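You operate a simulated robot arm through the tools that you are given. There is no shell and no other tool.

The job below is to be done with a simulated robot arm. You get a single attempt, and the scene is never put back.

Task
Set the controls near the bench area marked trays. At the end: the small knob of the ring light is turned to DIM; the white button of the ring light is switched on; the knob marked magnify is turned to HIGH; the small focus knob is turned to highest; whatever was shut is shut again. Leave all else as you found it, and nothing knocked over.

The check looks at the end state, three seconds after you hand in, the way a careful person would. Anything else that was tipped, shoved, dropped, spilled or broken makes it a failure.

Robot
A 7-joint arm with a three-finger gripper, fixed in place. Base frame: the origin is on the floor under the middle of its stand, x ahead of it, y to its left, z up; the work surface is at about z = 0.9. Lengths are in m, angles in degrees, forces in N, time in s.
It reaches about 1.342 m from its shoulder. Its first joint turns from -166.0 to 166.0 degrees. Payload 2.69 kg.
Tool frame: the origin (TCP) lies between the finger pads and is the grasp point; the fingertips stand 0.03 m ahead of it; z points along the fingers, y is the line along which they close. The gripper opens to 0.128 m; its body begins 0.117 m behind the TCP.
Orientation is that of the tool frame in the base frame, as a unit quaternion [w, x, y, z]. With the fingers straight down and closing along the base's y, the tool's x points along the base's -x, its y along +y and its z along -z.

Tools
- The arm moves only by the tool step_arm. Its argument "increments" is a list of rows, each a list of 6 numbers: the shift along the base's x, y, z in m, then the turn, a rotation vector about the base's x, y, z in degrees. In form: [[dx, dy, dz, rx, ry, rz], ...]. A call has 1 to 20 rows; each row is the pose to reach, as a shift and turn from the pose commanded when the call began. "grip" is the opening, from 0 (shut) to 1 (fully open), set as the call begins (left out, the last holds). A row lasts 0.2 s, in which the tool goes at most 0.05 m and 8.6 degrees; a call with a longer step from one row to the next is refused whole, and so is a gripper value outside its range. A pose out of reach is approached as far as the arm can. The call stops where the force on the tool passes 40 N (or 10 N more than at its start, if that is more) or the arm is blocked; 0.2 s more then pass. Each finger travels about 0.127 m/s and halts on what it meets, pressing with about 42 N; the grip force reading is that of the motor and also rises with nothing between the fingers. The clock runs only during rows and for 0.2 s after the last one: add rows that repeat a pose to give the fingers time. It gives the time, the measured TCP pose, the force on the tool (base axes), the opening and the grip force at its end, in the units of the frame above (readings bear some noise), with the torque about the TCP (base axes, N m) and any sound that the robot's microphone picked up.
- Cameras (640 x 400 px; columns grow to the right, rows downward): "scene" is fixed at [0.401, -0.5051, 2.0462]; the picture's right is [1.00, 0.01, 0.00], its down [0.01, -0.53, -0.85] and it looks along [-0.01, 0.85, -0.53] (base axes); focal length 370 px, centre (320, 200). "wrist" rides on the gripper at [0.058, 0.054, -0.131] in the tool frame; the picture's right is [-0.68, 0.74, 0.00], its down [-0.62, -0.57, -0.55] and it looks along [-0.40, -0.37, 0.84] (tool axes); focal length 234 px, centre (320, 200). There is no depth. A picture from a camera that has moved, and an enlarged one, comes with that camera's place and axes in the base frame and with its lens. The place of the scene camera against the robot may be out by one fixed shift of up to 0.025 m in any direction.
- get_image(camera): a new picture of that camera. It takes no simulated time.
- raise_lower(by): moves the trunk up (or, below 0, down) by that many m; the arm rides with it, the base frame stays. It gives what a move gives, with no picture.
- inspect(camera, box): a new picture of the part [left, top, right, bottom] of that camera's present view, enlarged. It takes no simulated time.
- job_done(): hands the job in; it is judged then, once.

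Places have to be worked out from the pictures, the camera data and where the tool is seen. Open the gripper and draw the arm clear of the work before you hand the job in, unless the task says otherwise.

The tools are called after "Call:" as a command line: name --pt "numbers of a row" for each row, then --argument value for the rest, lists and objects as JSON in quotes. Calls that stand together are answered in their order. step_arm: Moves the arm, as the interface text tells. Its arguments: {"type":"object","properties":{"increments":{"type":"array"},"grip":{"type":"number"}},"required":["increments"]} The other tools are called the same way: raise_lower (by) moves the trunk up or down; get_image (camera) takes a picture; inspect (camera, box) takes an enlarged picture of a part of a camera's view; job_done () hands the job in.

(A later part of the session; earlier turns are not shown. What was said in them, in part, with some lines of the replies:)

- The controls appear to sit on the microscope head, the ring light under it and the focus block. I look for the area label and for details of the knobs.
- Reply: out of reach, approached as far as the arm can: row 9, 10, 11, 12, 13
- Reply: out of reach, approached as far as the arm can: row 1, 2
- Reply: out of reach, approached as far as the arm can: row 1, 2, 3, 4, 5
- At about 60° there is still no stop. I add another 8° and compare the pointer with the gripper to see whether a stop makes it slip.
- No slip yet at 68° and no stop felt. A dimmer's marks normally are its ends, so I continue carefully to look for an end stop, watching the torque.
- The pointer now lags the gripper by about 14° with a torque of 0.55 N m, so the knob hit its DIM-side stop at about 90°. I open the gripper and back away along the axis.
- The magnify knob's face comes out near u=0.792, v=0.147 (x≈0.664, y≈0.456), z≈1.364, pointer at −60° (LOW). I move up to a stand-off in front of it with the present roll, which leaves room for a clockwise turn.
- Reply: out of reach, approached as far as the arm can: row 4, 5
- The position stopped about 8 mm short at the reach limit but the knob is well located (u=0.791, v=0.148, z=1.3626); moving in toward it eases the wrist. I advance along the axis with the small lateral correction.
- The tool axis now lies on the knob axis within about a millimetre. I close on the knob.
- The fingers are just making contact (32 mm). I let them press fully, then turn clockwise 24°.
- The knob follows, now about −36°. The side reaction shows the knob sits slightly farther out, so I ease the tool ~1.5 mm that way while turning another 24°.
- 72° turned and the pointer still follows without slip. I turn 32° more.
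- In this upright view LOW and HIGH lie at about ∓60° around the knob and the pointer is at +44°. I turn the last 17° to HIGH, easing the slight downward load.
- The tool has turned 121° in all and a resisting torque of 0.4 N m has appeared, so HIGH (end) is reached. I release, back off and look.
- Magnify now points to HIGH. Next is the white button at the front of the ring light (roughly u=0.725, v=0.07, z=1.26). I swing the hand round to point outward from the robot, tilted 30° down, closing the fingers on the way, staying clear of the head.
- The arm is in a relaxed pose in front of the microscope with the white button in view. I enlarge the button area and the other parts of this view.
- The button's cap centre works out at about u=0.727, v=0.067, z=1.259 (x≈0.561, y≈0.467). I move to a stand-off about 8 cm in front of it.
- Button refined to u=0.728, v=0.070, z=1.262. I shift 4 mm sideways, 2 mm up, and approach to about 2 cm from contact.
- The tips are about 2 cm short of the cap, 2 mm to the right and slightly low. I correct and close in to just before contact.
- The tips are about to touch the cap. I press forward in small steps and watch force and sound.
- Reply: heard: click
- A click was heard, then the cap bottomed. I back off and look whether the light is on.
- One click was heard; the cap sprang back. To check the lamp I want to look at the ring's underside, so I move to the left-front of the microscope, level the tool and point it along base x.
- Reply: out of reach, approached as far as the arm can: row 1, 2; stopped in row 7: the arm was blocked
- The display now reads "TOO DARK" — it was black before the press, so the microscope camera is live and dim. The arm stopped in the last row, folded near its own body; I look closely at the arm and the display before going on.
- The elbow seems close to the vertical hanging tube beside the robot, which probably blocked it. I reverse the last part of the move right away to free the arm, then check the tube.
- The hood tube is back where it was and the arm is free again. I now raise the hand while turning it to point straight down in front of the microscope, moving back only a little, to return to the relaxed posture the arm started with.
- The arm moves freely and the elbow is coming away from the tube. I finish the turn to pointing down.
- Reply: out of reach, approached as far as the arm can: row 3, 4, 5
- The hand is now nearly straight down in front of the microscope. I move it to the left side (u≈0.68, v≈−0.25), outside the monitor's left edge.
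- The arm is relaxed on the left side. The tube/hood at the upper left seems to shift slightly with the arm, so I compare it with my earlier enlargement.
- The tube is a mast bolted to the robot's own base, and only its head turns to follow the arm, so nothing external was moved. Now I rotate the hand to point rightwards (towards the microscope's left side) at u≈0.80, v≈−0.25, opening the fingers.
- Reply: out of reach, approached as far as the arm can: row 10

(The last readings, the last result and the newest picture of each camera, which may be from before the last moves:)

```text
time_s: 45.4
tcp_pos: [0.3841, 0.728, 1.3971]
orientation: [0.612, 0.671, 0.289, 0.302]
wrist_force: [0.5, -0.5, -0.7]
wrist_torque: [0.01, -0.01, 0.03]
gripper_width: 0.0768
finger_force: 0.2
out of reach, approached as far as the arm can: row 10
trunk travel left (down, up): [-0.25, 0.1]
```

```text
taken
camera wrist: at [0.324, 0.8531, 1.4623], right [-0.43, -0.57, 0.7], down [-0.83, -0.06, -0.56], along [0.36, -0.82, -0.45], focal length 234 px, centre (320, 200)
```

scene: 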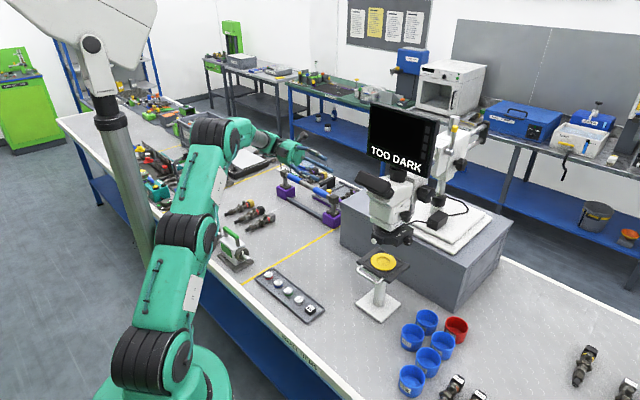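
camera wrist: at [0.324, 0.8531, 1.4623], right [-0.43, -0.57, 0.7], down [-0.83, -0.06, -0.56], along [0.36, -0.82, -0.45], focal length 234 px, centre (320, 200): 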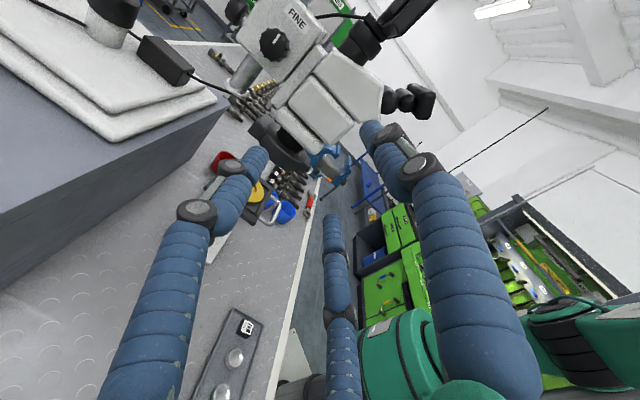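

The FINE knob is in view on the focus block's left side. I enlarge it for its pointer, any marks, and its position.

Call:
inspect --camera "wrist" --box '[215, 0, 375, 100]'

Call:
inspect --camera "wrist" --box '[220, 80, 420, 205]'

```text
4.00 times, centred on (295, 50) of wrist
camera zoom: at [0.324, 0.8531, 1.4623], right [-0.43, -0.57, 0.7], down [-0.83, -0.06, -0.56], along [0.36, -0.82, -0.45], focal length 937 px, centre (420, 800)
```

zoom: 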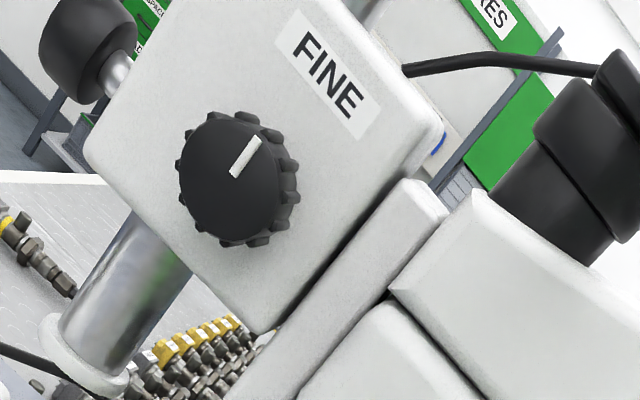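

```text
3.20 times, centred on (320, 142) of wrist
camera zoom: at [0.324, 0.8531, 1.4623], right [-0.43, -0.57, 0.7], down [-0.83, -0.06, -0.56], along [0.36, -0.82, -0.45], focal length 749 px, centre (320, 384)
```

zoom: 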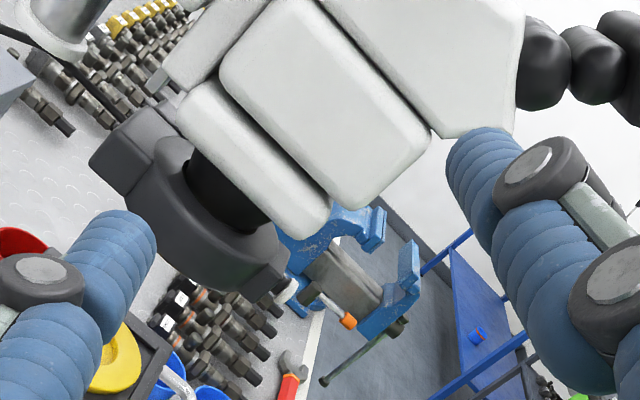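

The FINE knob's face centre comes out near u=0.910, v=−0.004, z=1.395 (x≈0.640, y≈0.646), its pointer straight up with no end marks, so "highest" should be its clockwise end. I square the hand to the knob's axis and move to a 12 cm stand-off.

Call:
step_arm --pt "0.038 0.0054 -0.0005 -0.69 -0.69 -1.14" --pt "0.0765 0.0107 -0.001 -1.37 -1.37 -2.28" --pt "0.115 0.016 -0.0015 -2.06 -2.06 -3.42" --pt "0.1529 0.0214 -0.002 -2.74 -2.74 -4.56" --pt "0.1529 0.0214 -0.002 -2.74 -2.74 -4.56" --grip 0.5

Call:
get_image --camera "wrist"

Call:
get_image --camera "scene"

Call:
inspect --camera "wrist" --box '[240, 60, 400, 160]'

```text
time_s: 46.6
tcp_pos: [0.5377, 0.751, 1.3939]
orientation: [0.646, 0.661, 0.255, 0.285]
wrist_force: [1.0, 0.5, -0.5]
wrist_torque: [0.0, -0.05, -0.03]
gripper_width: 0.0637
finger_force: 0.1
trunk travel left (down, up): [-0.25, 0.1]
```

```text
taken
camera wrist: at [0.4856, 0.8829, 1.4503], right [-0.5, -0.5, 0.7], down [-0.8, -0.03, -0.59], along [0.32, -0.86, -0.39], focal length 234 px, centre (320, 200)
```

wrist: 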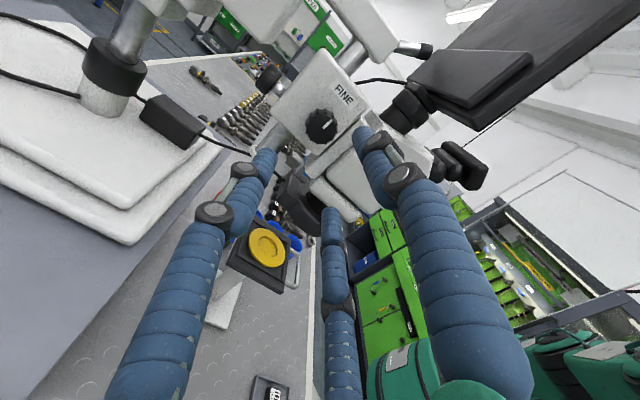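

```text
taken
```

scene: 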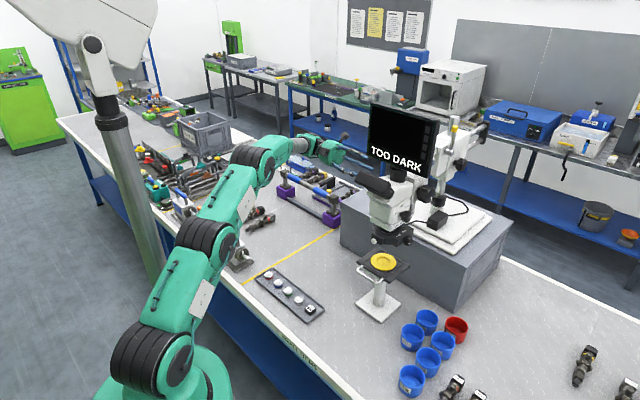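

```text
4.00 times, centred on (320, 110) of wrist
camera zoom: at [0.4856, 0.8829, 1.4503], right [-0.5, -0.5, 0.7], down [-0.8, -0.03, -0.59], along [0.32, -0.86, -0.39], focal length 937 px, centre (320, 560)
```

zoom: 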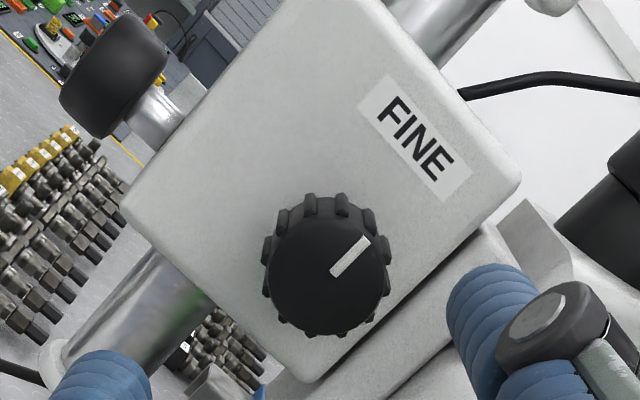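

The hand is square to the knob and within 2 mm of its axis. I roll it 50° counter-clockwise first, so there is room for a long clockwise turn, and then look again.

Call:
step_arm --pt "-0.0012 -0.0012 0.001 -5.89 5.89 0" --pt "-0.0012 -0.0012 0.001 -11.79 11.79 0" --pt "-0.0012 -0.0012 0.001 -17.68 17.68 0" --pt "-0.0012 -0.0012 0.001 -23.57 23.57 0" --pt "-0.0012 -0.0012 0.001 -29.47 29.47 0" --pt "-0.0012 -0.0012 0.001 -35.36 35.36 0" --pt "-0.0012 -0.0012 0.001 -35.36 35.36 0"

Call:
get_image --camera "wrist"

Call:
inspect --camera "wrist" --box '[240, 70, 400, 170]'

```text
time_s: 48.2
tcp_pos: [0.5358, 0.7498, 1.3959]
orientation: [0.707, 0.49, 0.51, -0.015]
wrist_force: [0.2, -0.3, 0.7]
wrist_torque: [0.0, 0.01, 0.01]
gripper_width: 0.0643
finger_force: 0.0
trunk travel left (down, up): [-0.25, 0.1]
```

```text
taken
camera wrist: at [0.4995, 0.8978, 1.389], right [0.06, 0.06, 1.0], down [-0.98, -0.2, 0.07], along [0.2, -0.98, 0.05], focal length 234 px, centre (320, 200)
```

wrist: 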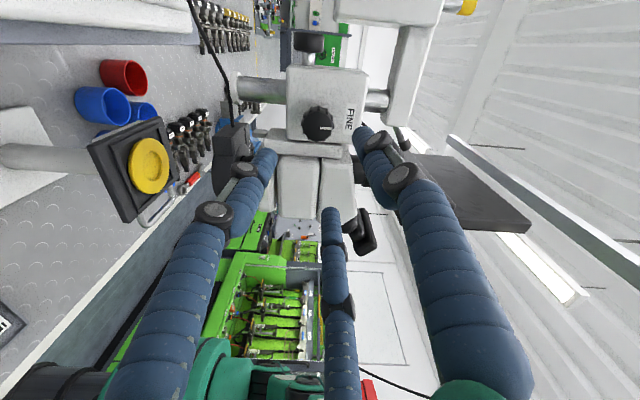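

```text
4.00 times, centred on (320, 120) of wrist
camera zoom: at [0.4995, 0.8978, 1.389], right [0.06, 0.06, 1.0], down [-0.98, -0.2, 0.07], along [0.2, -0.98, 0.05], focal length 937 px, centre (320, 520)
```

zoom: 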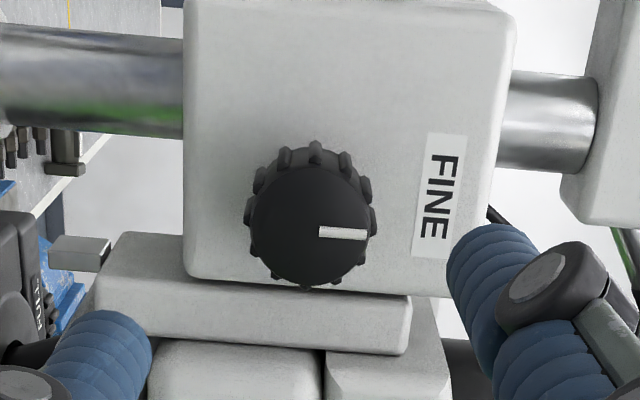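

Alignment stays good after the roll (knob axis u≈0.910, z≈1.394). I advance along the axis to about 4 cm short of the final grip point.

Call:
step_arm --pt "0.021 -0.02 -0.0015 0 0 0" --pt "0.042 -0.041 -0.0015 0 0 0" --pt "0.064 -0.063 -0.0015 0 0 0" --pt "0.064 -0.063 -0.0015 0 0 0"

Call:
get_image --camera "wrist"

Call:
inspect --camera "wrist" --box '[240, 90, 400, 190]'

Call:
inspect --camera "scene" --box '[280, 80, 460, 200]'

```text
time_s: 49.2
tcp_pos: [0.5991, 0.6856, 1.394]
orientation: [0.707, 0.491, 0.509, -0.015]
wrist_force: [0.0, 0.1, -0.2]
wrist_torque: [0.02, 0.02, -0.01]
gripper_width: 0.0639
finger_force: 0.0
trunk travel left (down, up): [-0.25, 0.1]
```

```text
taken
camera wrist: at [0.564, 0.8345, 1.3871], right [0.06, 0.06, 1.0], down [-0.98, -0.2, 0.07], along [0.2, -0.98, 0.04], focal length 234 px, centre (320, 200)
```

wrist: 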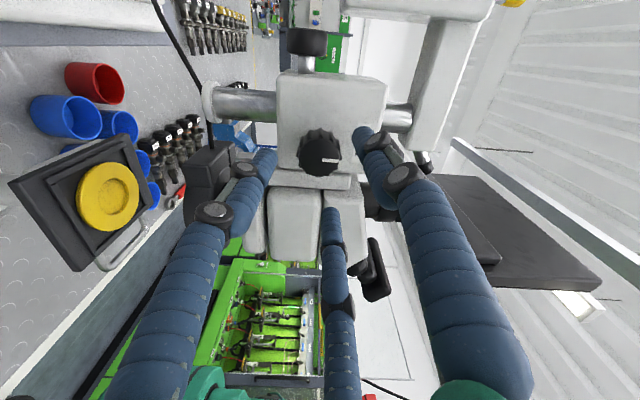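

```text
4.00 times, centred on (320, 140) of wrist
camera zoom: at [0.564, 0.8345, 1.3871], right [0.06, 0.06, 1.0], down [-0.98, -0.2, 0.07], along [0.2, -0.98, 0.04], focal length 937 px, centre (320, 440)
```

zoom: 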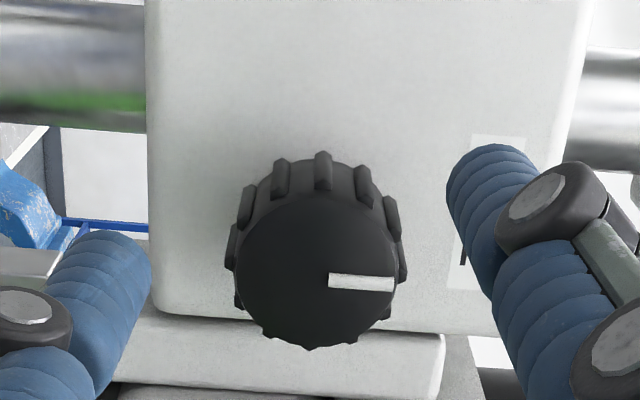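

```text
3.33 times, centred on (370, 140) of scene
camera zoom: at [0.401, -0.5051, 2.0462], right [1.0, 0.01, 0.0], down [0.01, -0.53, -0.85], along [-0.01, 0.85, -0.53], focal length 1233 px, centre (153, 400)
```

zoom: 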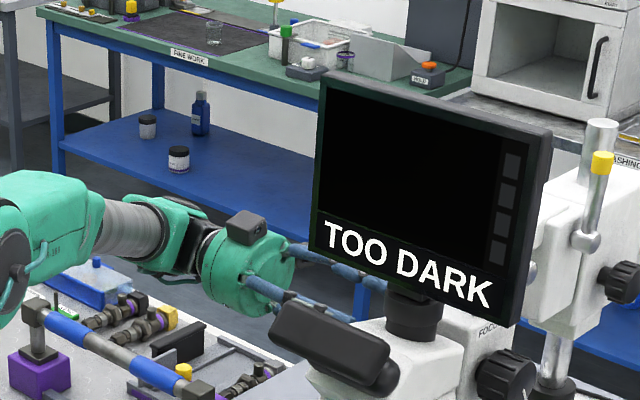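

The knob sits on the tool axis within a millimetre. I make the last 4 cm advance and close on the knob.

Call:
step_arm --pt "0.01 -0.01 0 0 0 0" --pt "0.02 -0.02 0 0 0 0" --pt "0.0275 -0.0275 0 0 0 0" --pt "0.0275 -0.0275 0 0 0 0"

Call:
step_arm --pt "0 0 0 0 0 0" --pt "0 0 0 0 0 0" --pt "0 0 0 0 0 0" --pt "0 0 0 0 0 0" --grip 0.22

Call:
inspect --camera "wrist" --box '[240, 100, 400, 200]'

```text
time_s: 50.2
tcp_pos: [0.6288, 0.6586, 1.3936]
orientation: [0.707, 0.491, 0.509, -0.014]
wrist_force: [-0.2, -0.1, 0.3]
wrist_torque: [-0.02, -0.01, 0.03]
gripper_width: 0.0641
finger_force: 0.0
trunk travel left (down, up): [-0.25, 0.1]
```

```text
time_s: 51.2
tcp_pos: [0.6281, 0.6592, 1.3937]
orientation: [0.707, 0.49, 0.509, -0.015]
wrist_force: [-5.7, -6.1, -3.7]
wrist_torque: [0.05, 0.06, -0.28]
gripper_width: 0.0369
finger_force: 6.9
trunk travel left (down, up): [-0.25, 0.1]
```

```text
4.00 times, centred on (320, 150) of wrist
camera zoom: at [0.5912, 0.8072, 1.3873], right [0.06, 0.06, 1.0], down [-0.98, -0.2, 0.07], along [0.2, -0.98, 0.04], focal length 937 px, centre (320, 400)
```

zoom: 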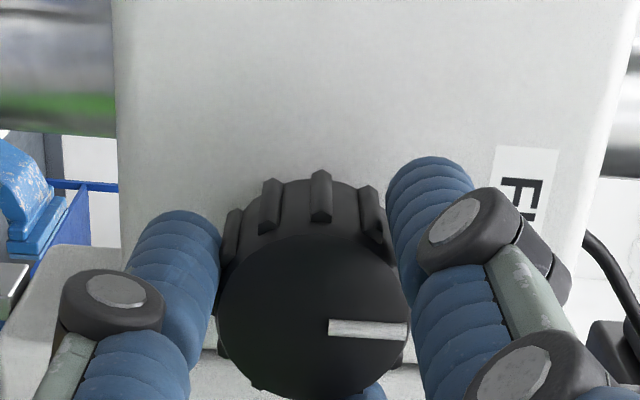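

Contact made at 37 mm; I let the grip build up, ease the tool 1 mm toward the front, and turn clockwise 24°.

Call:
step_arm --pt "-0.0007 -0.0007 -0.0005 0 0 0" --pt "-0.0007 -0.0007 -0.0005 0 0 0" --pt "-0.0007 -0.0007 -0.0005 5.66 -5.66 0" --pt "-0.0007 -0.0007 -0.0005 11.31 -11.31 0" --pt "-0.0007 -0.0007 -0.0005 16.97 -16.97 0"

Call:
inspect --camera "wrist" --box '[240, 100, 400, 200]'

Call:
get_image --camera "scene"

```text
time_s: 52.4
tcp_pos: [0.6259, 0.6592, 1.3941]
orientation: [0.694, 0.586, 0.396, 0.132]
wrist_force: [-2.9, -1.2, -5.2]
wrist_torque: [0.07, 0.08, -0.07]
gripper_width: 0.0355
finger_force: 5.7
trunk travel left (down, up): [-0.25, 0.1]
```

```text
4.00 times, centred on (320, 150) of wrist
camera zoom: at [0.5876, 0.8036, 1.4196], right [-0.23, -0.23, 0.94], down [-0.95, -0.17, -0.28], along [0.22, -0.96, -0.18], focal length 937 px, centre (320, 400)
```

zoom: 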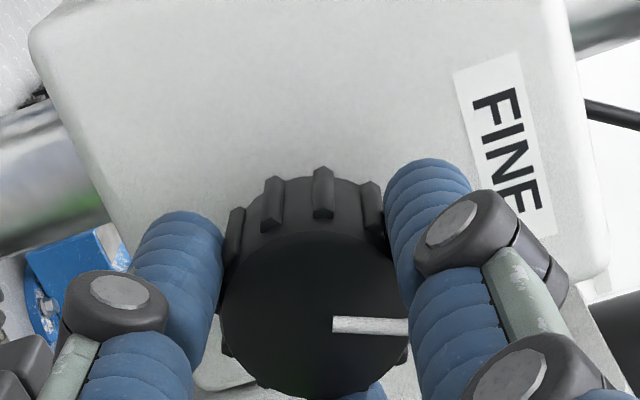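

```text
taken
```

scene: 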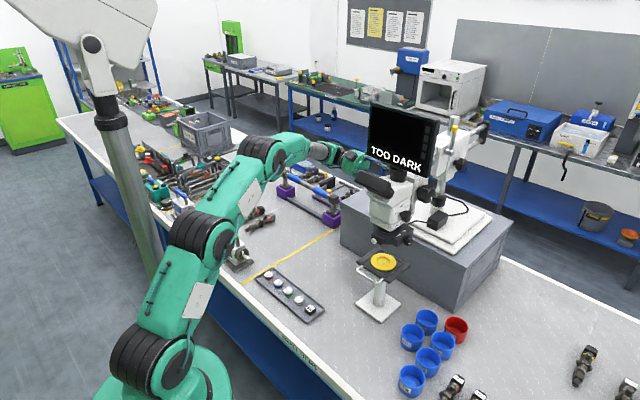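

The knob follows. I tighten the grip a bit more and continue clockwise another 24°.

Call:
step_arm --pt "0 0 -0.0005 0 0 0" --pt "0 0 -0.0005 0 0 0" --pt "0 0 -0.0005 5.66 -5.66 0" --pt "0 0 -0.0005 11.31 -11.31 0" --pt "0 0 -0.0005 16.97 -16.97 0" --grip 0.1

Call:
inspect --camera "wrist" --box '[240, 100, 400, 200]'

```text
time_s: 53.6
tcp_pos: [0.6269, 0.6575, 1.3932]
orientation: [0.651, 0.656, 0.266, 0.275]
wrist_force: [-6.0, -2.3, -8.0]
wrist_torque: [0.12, 0.12, -0.21]
gripper_width: 0.0351
finger_force: 45.1
trunk travel left (down, up): [-0.25, 0.1]
```

```text
4.00 times, centred on (320, 150) of wrist
camera zoom: at [0.5753, 0.7912, 1.4477], right [-0.49, -0.49, 0.73], down [-0.82, -0.04, -0.57], along [0.31, -0.87, -0.38], focal length 937 px, centre (320, 400)
```

zoom: 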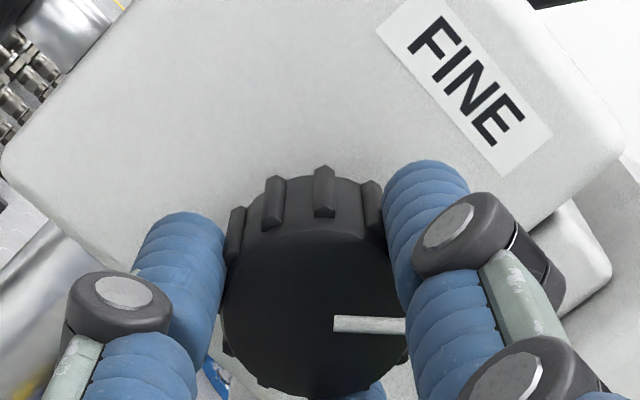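

48° turned with the pointer following. I continue clockwise.

Call:
step_arm --pt "0 0 -0.0008 5.66 -5.66 0" --pt "0 0 -0.0008 11.31 -11.31 0" --pt "0 0 -0.0008 16.97 -16.97 0"

Call:
inspect --camera "wrist" --box '[240, 100, 400, 200]'

```text
time_s: 54.4
tcp_pos: [0.6272, 0.659, 1.3938]
orientation: [0.58, 0.696, 0.124, 0.405]
wrist_force: [-2.9, -2.8, -2.0]
wrist_torque: [0.1, 0.11, 0.02]
gripper_width: 0.0347
finger_force: 44.9
trunk travel left (down, up): [-0.25, 0.1]
```

```text
4.00 times, centred on (320, 150) of wrist
camera zoom: at [0.5559, 0.7718, 1.4664], right [-0.65, -0.65, 0.38], down [-0.62, 0.16, -0.77], along [0.44, -0.74, -0.51], focal length 937 px, centre (320, 400)
```

zoom: 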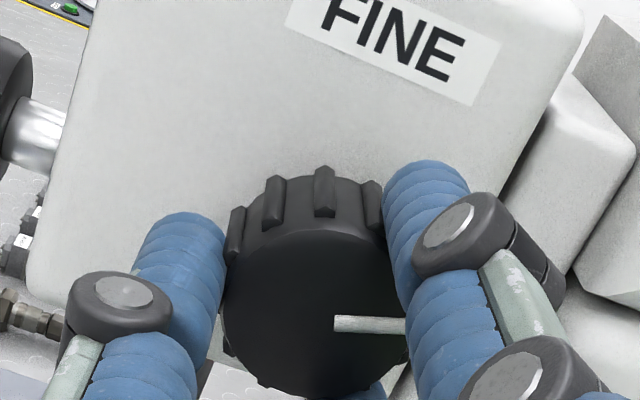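

72° turned and still free. I continue another 24°.

Call:
step_arm --pt "0 0 -0.0003 5.66 -5.66 0" --pt "0 0 -0.0003 11.31 -11.31 0" --pt "0 0 -0.0003 16.97 -16.97 0"

Call:
inspect --camera "wrist" --box '[240, 100, 400, 200]'

Call:
get_image --camera "scene"

```text
time_s: 55.2
tcp_pos: [0.6272, 0.6588, 1.3925]
orientation: [0.483, 0.707, -0.025, 0.516]
wrist_force: [-3.6, 0.9, 2.5]
wrist_torque: [0.05, 0.08, -0.23]
gripper_width: 0.0348
finger_force: 45.0
trunk travel left (down, up): [-0.25, 0.1]
```

```text
4.00 times, centred on (320, 150) of wrist
camera zoom: at [0.5329, 0.7488, 1.4723], right [-0.71, -0.71, -0.03], down [-0.37, 0.4, -0.83], along [0.6, -0.58, -0.55], focal length 937 px, centre (320, 400)
```

zoom: 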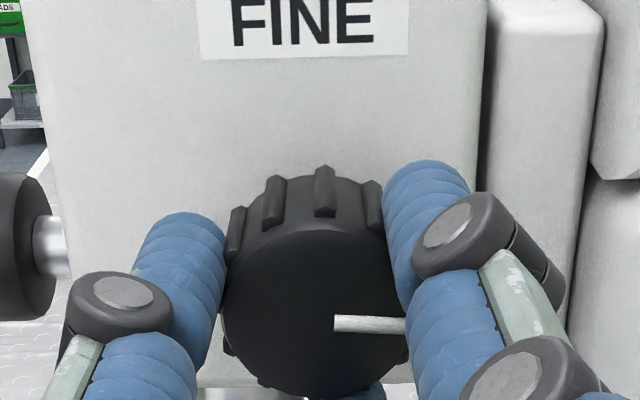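

```text
taken
```

scene: 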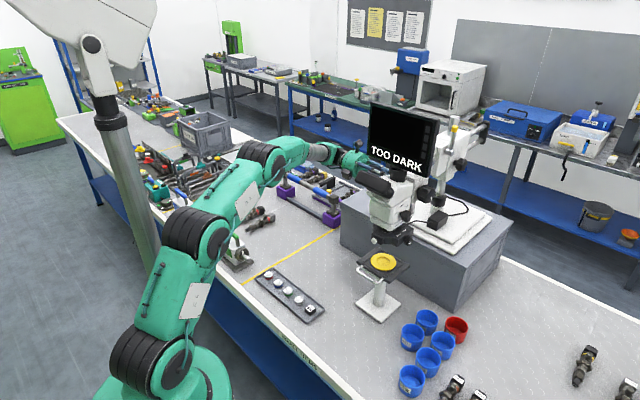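

The pointer is past 3 o'clock (≈96°) with no stop yet. I go on clockwise.

Call:
step_arm --pt "0 0 0 5.66 -5.66 0" --pt "0 0 0 11.31 -11.31 0" --pt "0 0 0 16.97 -16.97 0"

Call:
inspect --camera "wrist" --box '[240, 100, 400, 200]'

```text
time_s: 56.0
tcp_pos: [0.627, 0.6582, 1.3927]
orientation: [0.364, 0.687, -0.17, 0.606]
wrist_force: [0.6, 4.5, 6.7]
wrist_torque: [-0.14, -0.15, 0.17]
gripper_width: 0.0345
finger_force: 44.9
trunk travel left (down, up): [-0.25, 0.1]
```

```text
4.00 times, centred on (320, 150) of wrist
camera zoom: at [0.51, 0.7259, 1.4645], right [-0.64, -0.64, -0.43], down [-0.14, 0.64, -0.75], along [0.76, -0.42, -0.5], focal length 937 px, centre (320, 400)
```

zoom: 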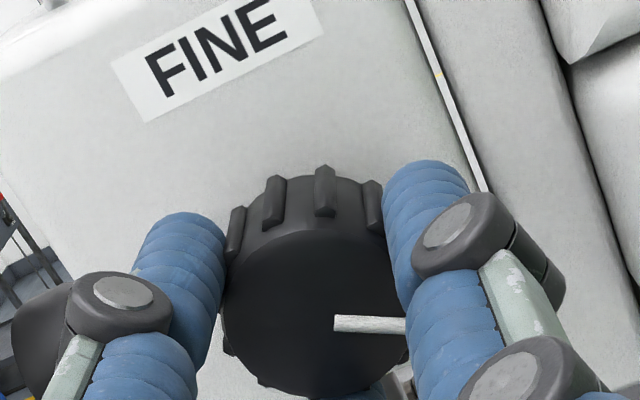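

120° and still no stop. I continue by 24°.

Call:
step_arm --pt "0 0 0.0005 5.66 -5.66 0" --pt "0 0 0.0005 11.31 -11.31 0" --pt "0 0 0.0005 16.97 -16.97 0"

Call:
inspect --camera "wrist" --box '[240, 100, 400, 200]'

Call:
get_image --camera "scene"

```text
time_s: 56.8
tcp_pos: [0.626, 0.6583, 1.393]
orientation: [0.23, 0.636, -0.309, 0.669]
wrist_force: [1.9, 2.0, 4.6]
wrist_torque: [-0.13, -0.1, 0.19]
gripper_width: 0.0348
finger_force: 45.0
trunk travel left (down, up): [-0.25, 0.1]
```

```text
4.00 times, centred on (320, 150) of wrist
camera zoom: at [0.4915, 0.7074, 1.4443], right [-0.46, -0.46, -0.76], down [0.06, 0.84, -0.54], along [0.89, -0.29, -0.36], focal length 937 px, centre (320, 400)
```

zoom: 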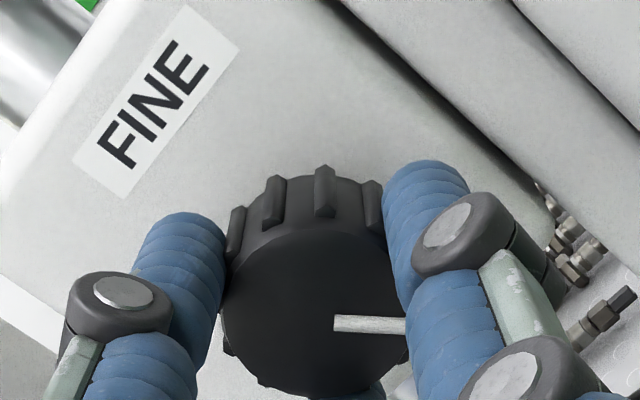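

```text
taken
```

scene: 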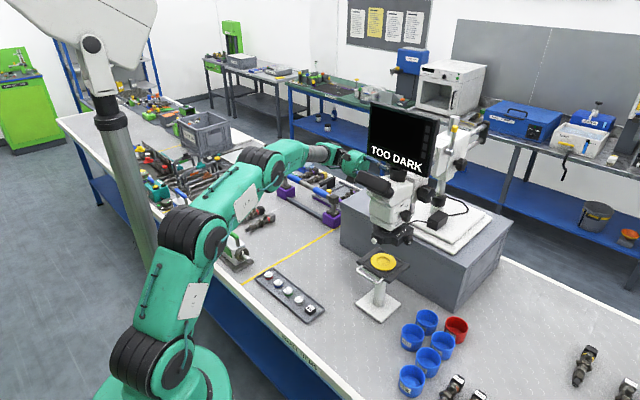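

144° and still following. I continue clockwise by 24°.

Call:
step_arm --pt "0 0 0.0003 5.66 -5.66 0" --pt "0 0 0.0003 11.31 -11.31 0" --pt "0 0 0.0003 16.97 -16.97 0"

Call:
inspect --camera "wrist" --box '[240, 100, 400, 200]'

```text
time_s: 57.6
tcp_pos: [0.6267, 0.6575, 1.393]
orientation: [0.086, 0.558, -0.434, 0.702]
wrist_force: [1.4, 2.5, 6.1]
wrist_torque: [-0.67, 0.32, 0.21]
gripper_width: 0.035
finger_force: 45.5
trunk travel left (down, up): [-0.25, 0.1]
```

```text
4.00 times, centred on (320, 150) of wrist
camera zoom: at [0.4806, 0.6962, 1.415], right [-0.2, -0.2, -0.96], down [0.18, 0.95, -0.24], along [0.96, -0.22, -0.16], focal length 937 px, centre (320, 400)
```

zoom: 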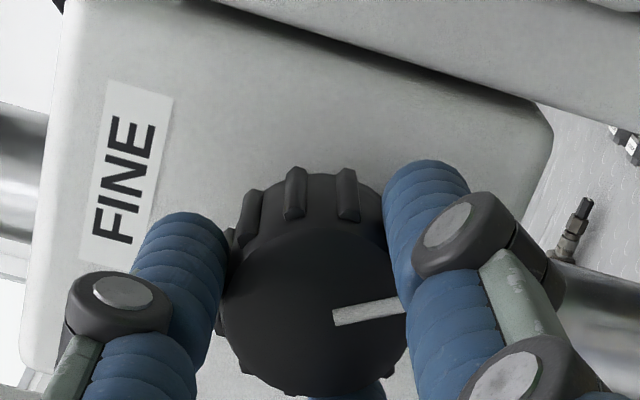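

The pointer now lags the fingers by about 15° with 0.7 N m resistance: the clockwise end stop (≈150°) is reached. I release and back straight out.

Call:
step_arm --pt "0 0 0 0 0 0" --pt "0 0 0 0 0 0" --pt "0 0 0 0 0 0" --grip 0.5

Call:
step_arm --pt "-0.009 0.009 0 0 0 0" --pt "-0.018 0.018 0 0 0 0" --pt "-0.035 0.035 0 0 0 0" --pt "-0.055 0.055 0 0 0 0" --pt "-0.08 0.08 0 0 0 0"

Call:
get_image --camera "wrist"

Call:
get_image --camera "scene"

Call:
inspect --camera "wrist" --box '[240, 60, 400, 160]'

```text
time_s: 58.4
tcp_pos: [0.6277, 0.658, 1.3927]
orientation: [0.087, 0.558, -0.434, 0.702]
wrist_force: [0.2, -0.5, 0.0]
wrist_torque: [-0.02, 0.02, -0.01]
gripper_width: 0.0642
finger_force: 0.1
trunk travel left (down, up): [-0.25, 0.1]
```

```text
time_s: 59.6
tcp_pos: [0.5478, 0.7377, 1.3932]
orientation: [0.087, 0.559, -0.433, 0.702]
wrist_force: [-0.1, 0.6, 0.8]
wrist_torque: [0.0, 0.01, 0.02]
gripper_width: 0.0641
finger_force: 0.0
trunk travel left (down, up): [-0.25, 0.1]
```

```text
taken
camera wrist: at [0.4003, 0.7768, 1.4149], right [-0.2, -0.2, -0.96], down [0.18, 0.95, -0.24], along [0.96, -0.22, -0.16], focal length 234 px, centre (320, 200)
```

wrist: 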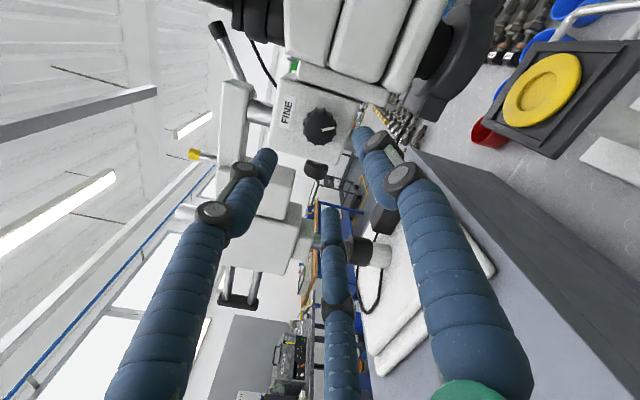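

```text
taken
```

scene: 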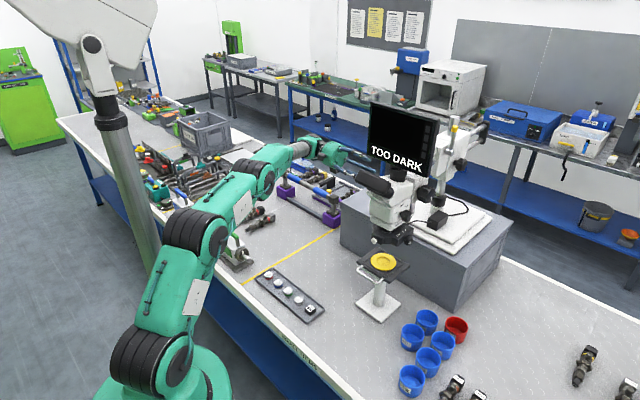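

```text
4.00 times, centred on (320, 110) of wrist
camera zoom: at [0.4003, 0.7768, 1.4149], right [-0.2, -0.2, -0.96], down [0.18, 0.95, -0.24], along [0.96, -0.22, -0.16], focal length 937 px, centre (320, 560)
```

zoom: 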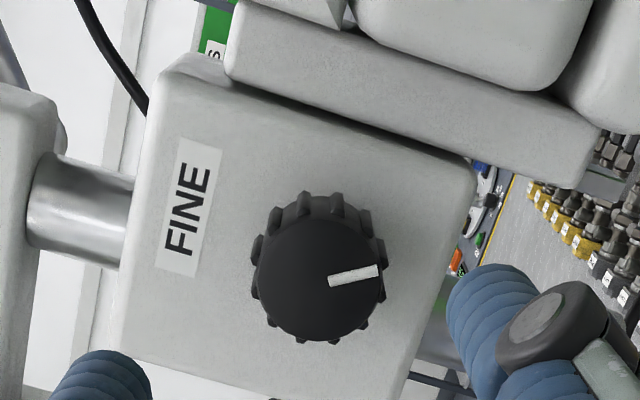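

FINE is at its clockwise end. I now check the ring lamp: its underside and the disc below are partly in view here.

Call:
inspect --camera "wrist" --box '[380, 0, 640, 160]'

Call:
inspect --camera "scene" --box '[320, 190, 440, 280]'

Call:
inspect --camera "scene" --box '[350, 90, 470, 180]'

```text
2.46 times, centred on (510, 80) of wrist
camera zoom: at [0.4003, 0.7768, 1.4149], right [-0.2, -0.2, -0.96], down [0.18, 0.95, -0.24], along [0.96, -0.22, -0.16], focal length 576 px, centre (-148, 495)
```

zoom: 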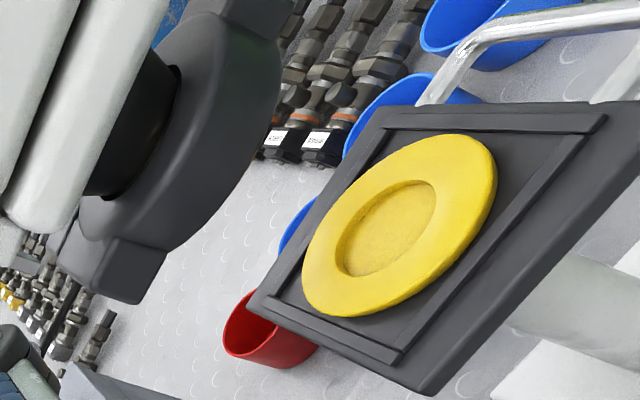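

```text
4.44 times, centred on (380, 235) of scene
camera zoom: at [0.401, -0.5051, 2.0462], right [1.0, 0.01, 0.0], down [0.01, -0.53, -0.85], along [-0.01, 0.85, -0.53], focal length 1643 px, centre (53, 44)
```

zoom: 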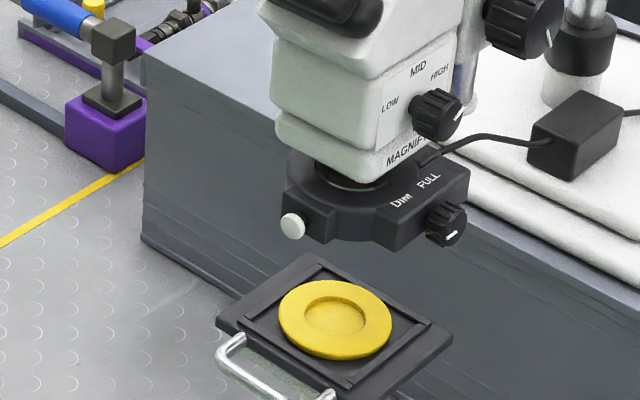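

```text
4.44 times, centred on (410, 135) of scene
camera zoom: at [0.401, -0.5051, 2.0462], right [1.0, 0.01, 0.0], down [0.01, -0.53, -0.85], along [-0.01, 0.85, -0.53], focal length 1643 px, centre (-80, 489)
```

zoom: 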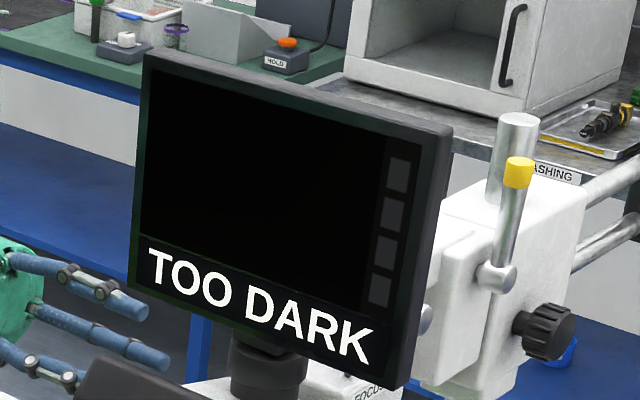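

The lamp's underside can't be seen from here. To confirm it is lit I lower the hand on the left side, well clear of the stage, to look up under the ring.

Call:
step_arm --pt "-0.025 0.0 -0.03 0 0 0" --pt "-0.039 -0.012 -0.07 0 0 0" --pt "-0.053 -0.024 -0.11 0 0 0" --pt "-0.067 -0.036 -0.15 0 0 0" --pt "-0.081 -0.048 -0.19 0 0 0" --pt "-0.0953 -0.0589 -0.233 0 0 0"

Call:
get_image --camera "wrist"

Call:
get_image --camera "scene"

```text
time_s: 61.0
tcp_pos: [0.4532, 0.6787, 1.1602]
orientation: [0.087, 0.559, -0.434, 0.701]
wrist_force: [-0.3, 0.1, 1.0]
wrist_torque: [0.02, 0.05, -0.02]
gripper_width: 0.064
finger_force: 0.1
trunk travel left (down, up): [-0.25, 0.1]
```

```text
taken
camera wrist: at [0.3065, 0.7177, 1.1831], right [-0.2, -0.2, -0.96], down [0.18, 0.95, -0.24], along [0.96, -0.22, -0.16], focal length 234 px, centre (320, 200)
```

wrist: 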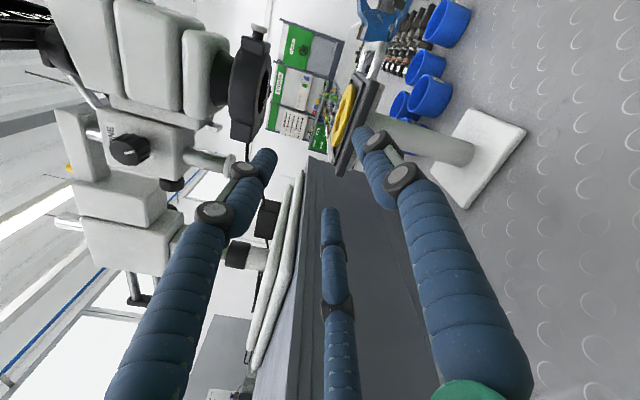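

```text
taken
```

scene: 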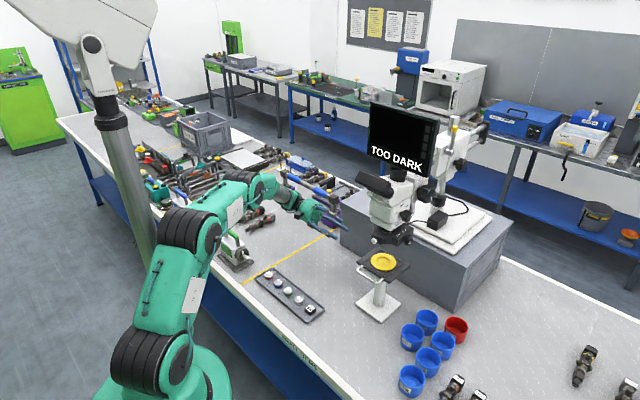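

Call:
inspect --camera "wrist" --box '[180, 10, 380, 180]'

```text
2.35 times, centred on (280, 95) of wrist
camera zoom: at [0.3065, 0.7177, 1.1831], right [-0.2, -0.2, -0.96], down [0.18, 0.95, -0.24], along [0.96, -0.22, -0.16], focal length 551 px, centre (414, 447)
```

zoom: 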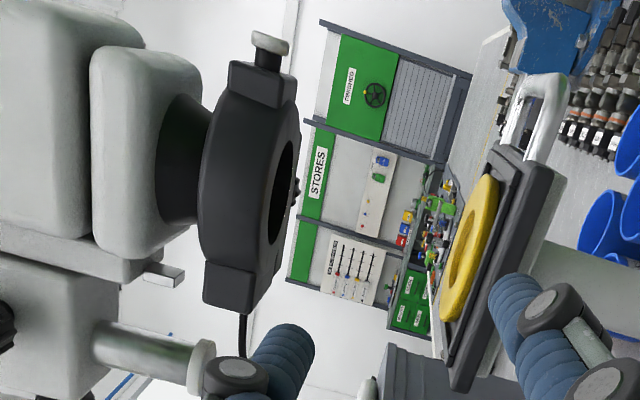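

The underside is seen only at a grazing angle. I lower another 6 cm for a better look.

Call:
step_arm --pt "-0.01 0.01 -0.03 0 0 0" --pt "-0.02 0.02 -0.06 0 0 0" --pt "-0.02 0.02 -0.07 0 0 0"

Call:
get_image --camera "wrist"

Call:
inspect --camera "wrist" --box '[150, 10, 350, 180]'

```text
time_s: 61.8
tcp_pos: [0.4327, 0.6991, 1.0896]
orientation: [0.087, 0.558, -0.433, 0.702]
wrist_force: [-0.5, -0.4, -1.1]
wrist_torque: [0.01, -0.02, -0.06]
gripper_width: 0.0642
finger_force: 0.2
trunk travel left (down, up): [-0.25, 0.1]
```

```text
taken
camera wrist: at [0.2854, 0.7383, 1.1116], right [-0.2, -0.2, -0.96], down [0.18, 0.95, -0.24], along [0.96, -0.22, -0.16], focal length 234 px, centre (320, 200)
```

wrist: 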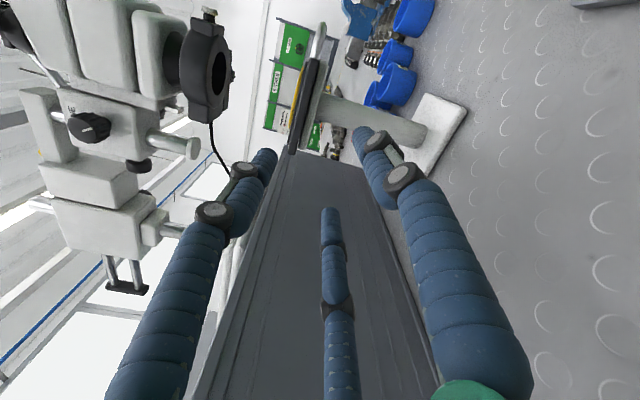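

```text
2.35 times, centred on (250, 95) of wrist
camera zoom: at [0.2854, 0.7383, 1.1116], right [-0.2, -0.2, -0.96], down [0.18, 0.95, -0.24], along [0.96, -0.22, -0.16], focal length 551 px, centre (485, 447)
```

zoom: 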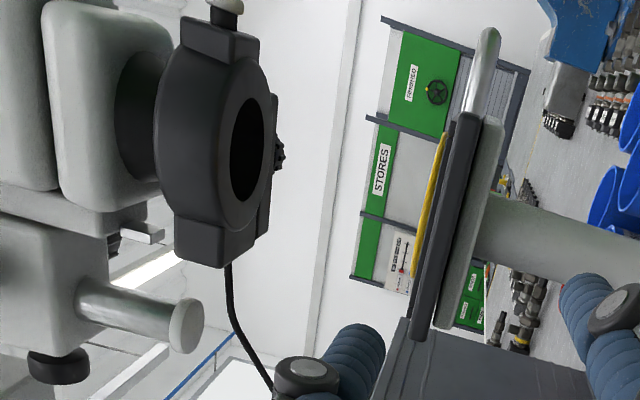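

I zoom in on the ring's underside to look for lit lamps.

Call:
inspect --camera "wrist" --box '[185, 15, 245, 105]'

Call:
inspect --camera "scene" --box '[360, 215, 420, 255]'

```text
4.44 times, centred on (215, 60) of wrist
camera zoom: at [0.2854, 0.7383, 1.1116], right [-0.2, -0.2, -0.96], down [0.18, 0.95, -0.24], along [0.96, -0.22, -0.16], focal length 1041 px, centre (787, 822)
```

zoom: 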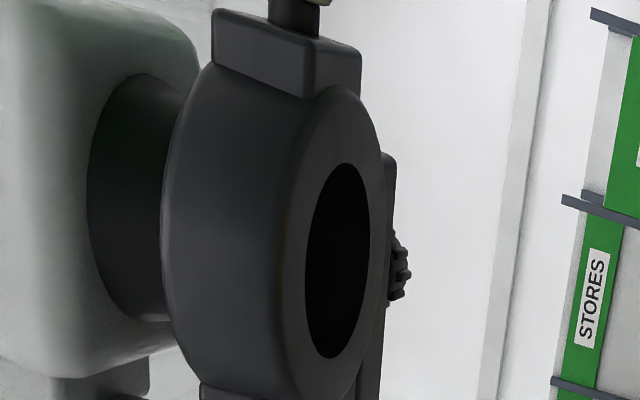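

```text
10.00 times, centred on (390, 235) of scene
camera zoom: at [0.401, -0.5051, 2.0462], right [1.0, 0.01, 0.0], down [0.01, -0.53, -0.85], along [-0.01, 0.85, -0.53], focal length 3698 px, centre (-380, -150)
```

zoom: 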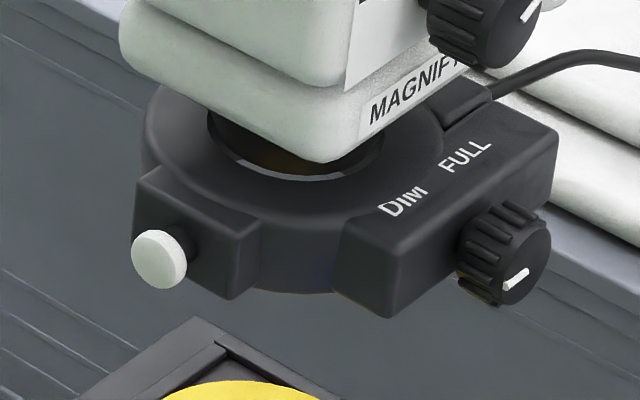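

No lamp glow is rendered on the ring, but the display changed from black to "TOO DARK" exactly with the single click, which fits a lamp switched on at DIM. I now withdraw: first straight up on the left side.

Call:
step_arm --pt "-0.006 0.006 0.044 0 0 0" --pt "-0.012 0.012 0.088 0 0 0" --pt "-0.018 0.018 0.132 0 0 0" --pt "-0.024 0.024 0.176 0 0 0" --pt "-0.03 0.03 0.22 0 0 0" --pt "-0.036 0.036 0.264 0 0 0" --pt "-0.042 0.042 0.305 0 0 0"

Call:
get_image --camera "wrist"

Call:
get_image --camera "scene"

```text
time_s: 63.4
tcp_pos: [0.3882, 0.6592, 1.3246]
orientation: [0.084, 0.56, -0.434, 0.701]
wrist_force: [0.2, -0.1, 1.7]
wrist_torque: [0.12, 0.13, -0.03]
gripper_width: 0.0639
finger_force: 0.1
out of reach, approached as far as the arm can: row 4, 5, 6, 7
trunk travel left (down, up): [-0.25, 0.1]
```

```text
taken
camera wrist: at [0.2425, 0.6972, 1.3472], right [-0.2, -0.2, -0.96], down [0.17, 0.96, -0.24], along [0.96, -0.21, -0.16], focal length 234 px, centre (320, 200)
```

wrist: 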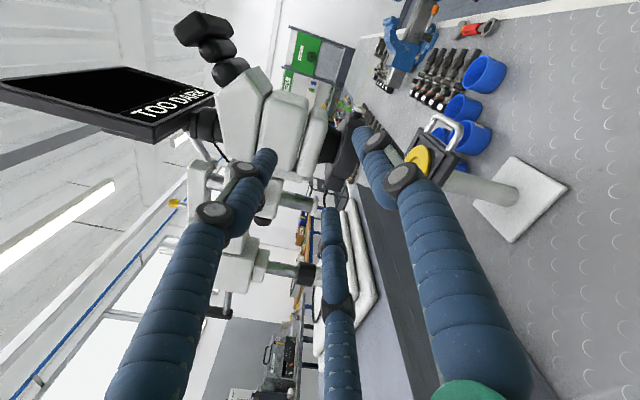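

```text
taken
```

scene: 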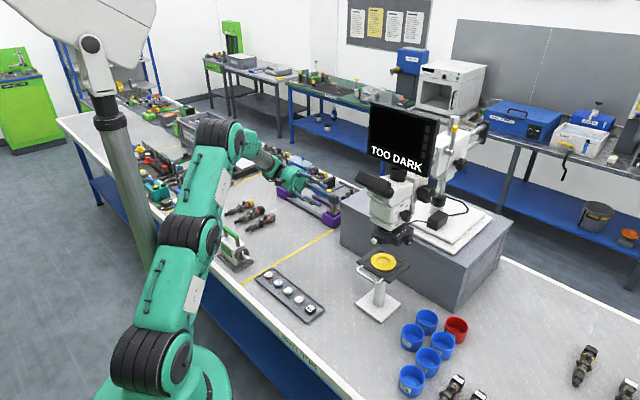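

I rotate the hand back to pointing down while moving away to the left and up.

Call:
step_arm --pt "-0.0076 -0.0001 0.004 5.79 5.79 0" --pt "-0.0153 -0.0003 0.01 11.57 11.57 0" --pt "-0.0229 -0.0004 0.018 17.36 17.36 0" --pt "-0.0305 -0.0006 0.03 23.14 23.14 0" --pt "-0.0382 -0.0007 0.043 28.93 28.93 0" --pt "-0.0458 -0.0009 0.057 34.71 34.71 0" --pt "-0.0535 -0.001 0.071 40.5 40.5 0" --pt "-0.0611 -0.0012 0.085 46.28 46.28 0" --pt "-0.0687 -0.0013 0.099 52.07 52.07 0" --pt "-0.0764 -0.0015 0.112 57.85 57.85 0" --pt "-0.084 -0.0016 0.125 63.64 63.64 0"

Call:
get_image --camera "wrist"

Call:
get_image --camera "scene"

```text
time_s: 66.0
tcp_pos: [0.3174, 0.648, 1.3729]
orientation: [-0.021, 0.78, -0.611, 0.133]
wrist_force: [-0.2, 0.2, 0.5]
wrist_torque: [0.01, 0.13, 0.05]
gripper_width: 0.0638
finger_force: 0.0
out of reach, approached as far as the arm can: row 10, 11
trunk travel left (down, up): [-0.25, 0.1]
stopped in row 11: the arm was blocked; the commanded pose is now the measured one
```

```text
taken
camera wrist: at [0.2485, 0.5952, 1.4989], right [-0.84, 0.46, -0.27], down [0.28, 0.8, 0.53], along [0.46, 0.37, -0.81], focal length 234 px, centre (320, 200)
```

wrist: 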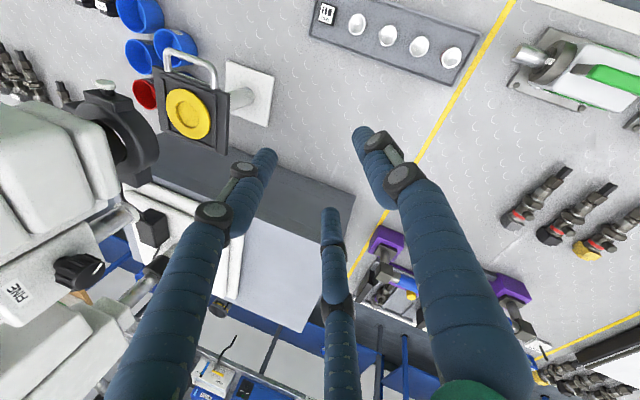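

```text
taken
```

scene: 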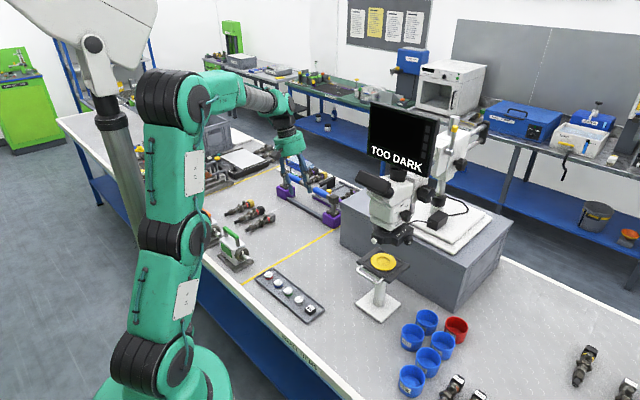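

The hand is pointing down about 0.2 m left of the microscope and touches nothing; the last row was only blocked near the arm's own limits. I raise it a little toward the starting pose to relax the arm.

Call:
step_arm --pt "0.01 -0.01 0.02 0 0 0" --pt "0.02 -0.02 0.05 0 0 0" --pt "0.03 -0.03 0.08 0 0 0" --pt "0.04 -0.045 0.11 0 0 0" --grip 1

Call:
get_image --camera "scene"

Call:
get_image --camera "wrist"

```text
time_s: 67.0
tcp_pos: [0.3525, 0.6028, 1.4893]
orientation: [-0.029, 0.78, -0.611, 0.135]
wrist_force: [-0.1, -1.1, 0.6]
wrist_torque: [0.1, -0.02, 0.01]
gripper_width: 0.128
finger_force: 0.1
trunk travel left (down, up): [-0.25, 0.1]
```

```text
taken
```

scene: 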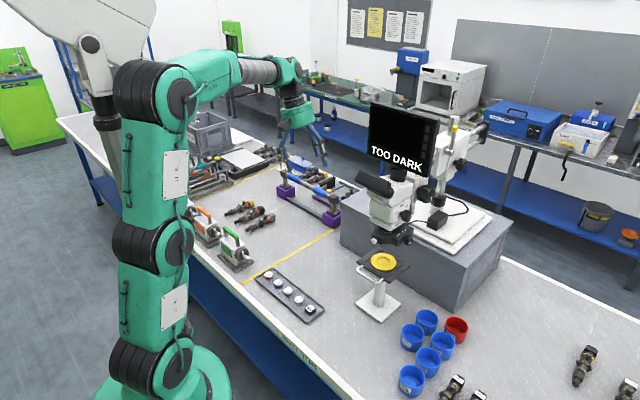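

```text
taken
camera wrist: at [0.2827, 0.549, 1.6145], right [-0.84, 0.46, -0.27], down [0.26, 0.8, 0.54], along [0.47, 0.38, -0.8], focal length 234 px, centre (320, 200)
```

wrist: 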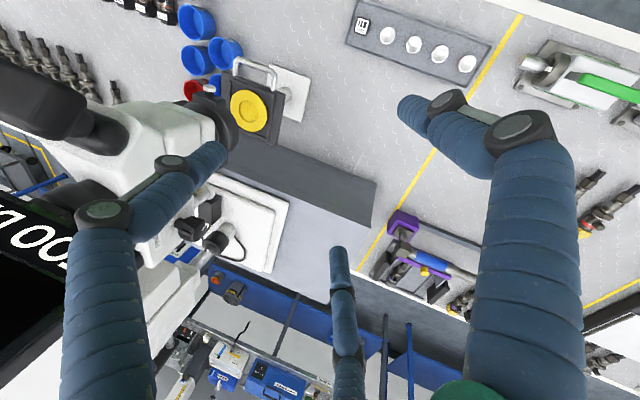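

The arm is back near its starting pose with the gripper open. I do a last check of the microscope, the surroundings and any remaining area label.

Call:
inspect --camera "scene" --box '[340, 160, 480, 260]'

Call:
inspect --camera "scene" --box '[160, 180, 360, 320]'

Call:
inspect --camera "wrist" --box '[160, 20, 330, 290]'

Call:
inspect --camera "scene" --box '[380, 280, 640, 400]'

```text
4.00 times, centred on (410, 210) of scene
camera zoom: at [0.401, -0.5051, 2.0462], right [1.0, 0.01, 0.0], down [0.01, -0.53, -0.85], along [-0.01, 0.85, -0.53], focal length 1479 px, centre (-40, 160)
```

zoom: 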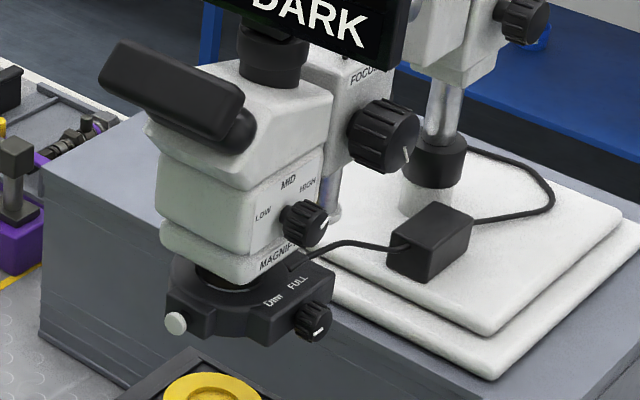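

```text
2.86 times, centred on (260, 250) of scene
camera zoom: at [0.401, -0.5051, 2.0462], right [1.0, 0.01, 0.0], down [0.01, -0.53, -0.85], along [-0.01, 0.85, -0.53], focal length 1056 px, centre (491, 57)
```

zoom: 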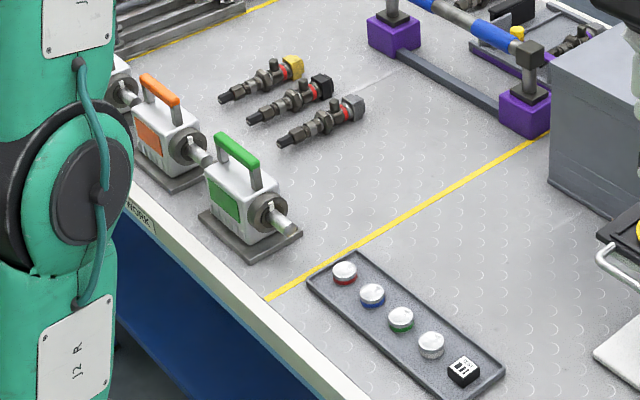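

```text
1.48 times, centred on (245, 155) of wrist
camera zoom: at [0.2827, 0.549, 1.6145], right [-0.84, 0.46, -0.27], down [0.26, 0.8, 0.54], along [0.47, 0.38, -0.8], focal length 347 px, centre (431, 267)
```

zoom: 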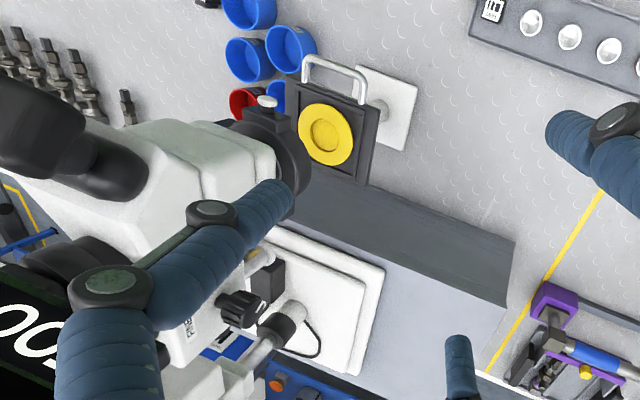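

```text
2.46 times, centred on (510, 340) of scene
camera zoom: at [0.401, -0.5051, 2.0462], right [1.0, 0.01, 0.0], down [0.01, -0.53, -0.85], along [-0.01, 0.85, -0.53], focal length 910 px, centre (-148, -145)
```

zoom: 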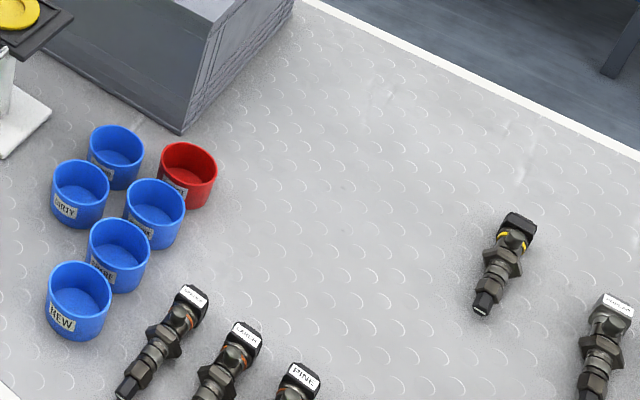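

The pictures show magnify at HIGH, the ring knob at its DIM end, FINE at its clockwise end, and the display live after the single button click. Cups, tools, pumps and the coarse focus knob look as they did at the start. The gripper is open and clear, so I hand in.

Call:
job_done

```text
The job is handed in.
```

I set all four controls on the microscope and handed the job in. Two settings rest on inference: that the lamp is on, and that clockwise is the fine knob's high end.

| Control | End state | How I know |
|---|---|---|
| Ring light small knob | DIM | Turned to its end stop on the DIM side; the pointer is there |
| Magnify knob | HIGH | Turned from LOW until it resisted; the pointer faces HIGH |
| Small focus knob (marked FINE) | Highest | Turned clockwise to its end stop, about 150° |
| Ring light white button | On (inferred) | Pressed once, one click heard; the display then went from black to "TOO DARK" |

- **Lamp:** I looked under the ring and saw no glow. I judged it on from the display change, which fits a lamp switched on at DIM.
- **Focus direction:** the FINE knob has no scale marks. I took clockwise as highest because LOW to HIGH and DIM to FULL both run clockwise.
- **Area label:** I did not find a label reading TRAYS. The labels I could read were PUMP WORK and SMALL ITEMS. This microscope was the only one I saw within reach, and its controls matched the task.

I opened nothing, so there was nothing to shut again. The arm was stopped as blocked twice while folding near its own base. The force on the tool was near zero both times, and the final pictures show nothing else moved or knocked over. The gripper is open and the arm is back near its starting pose.
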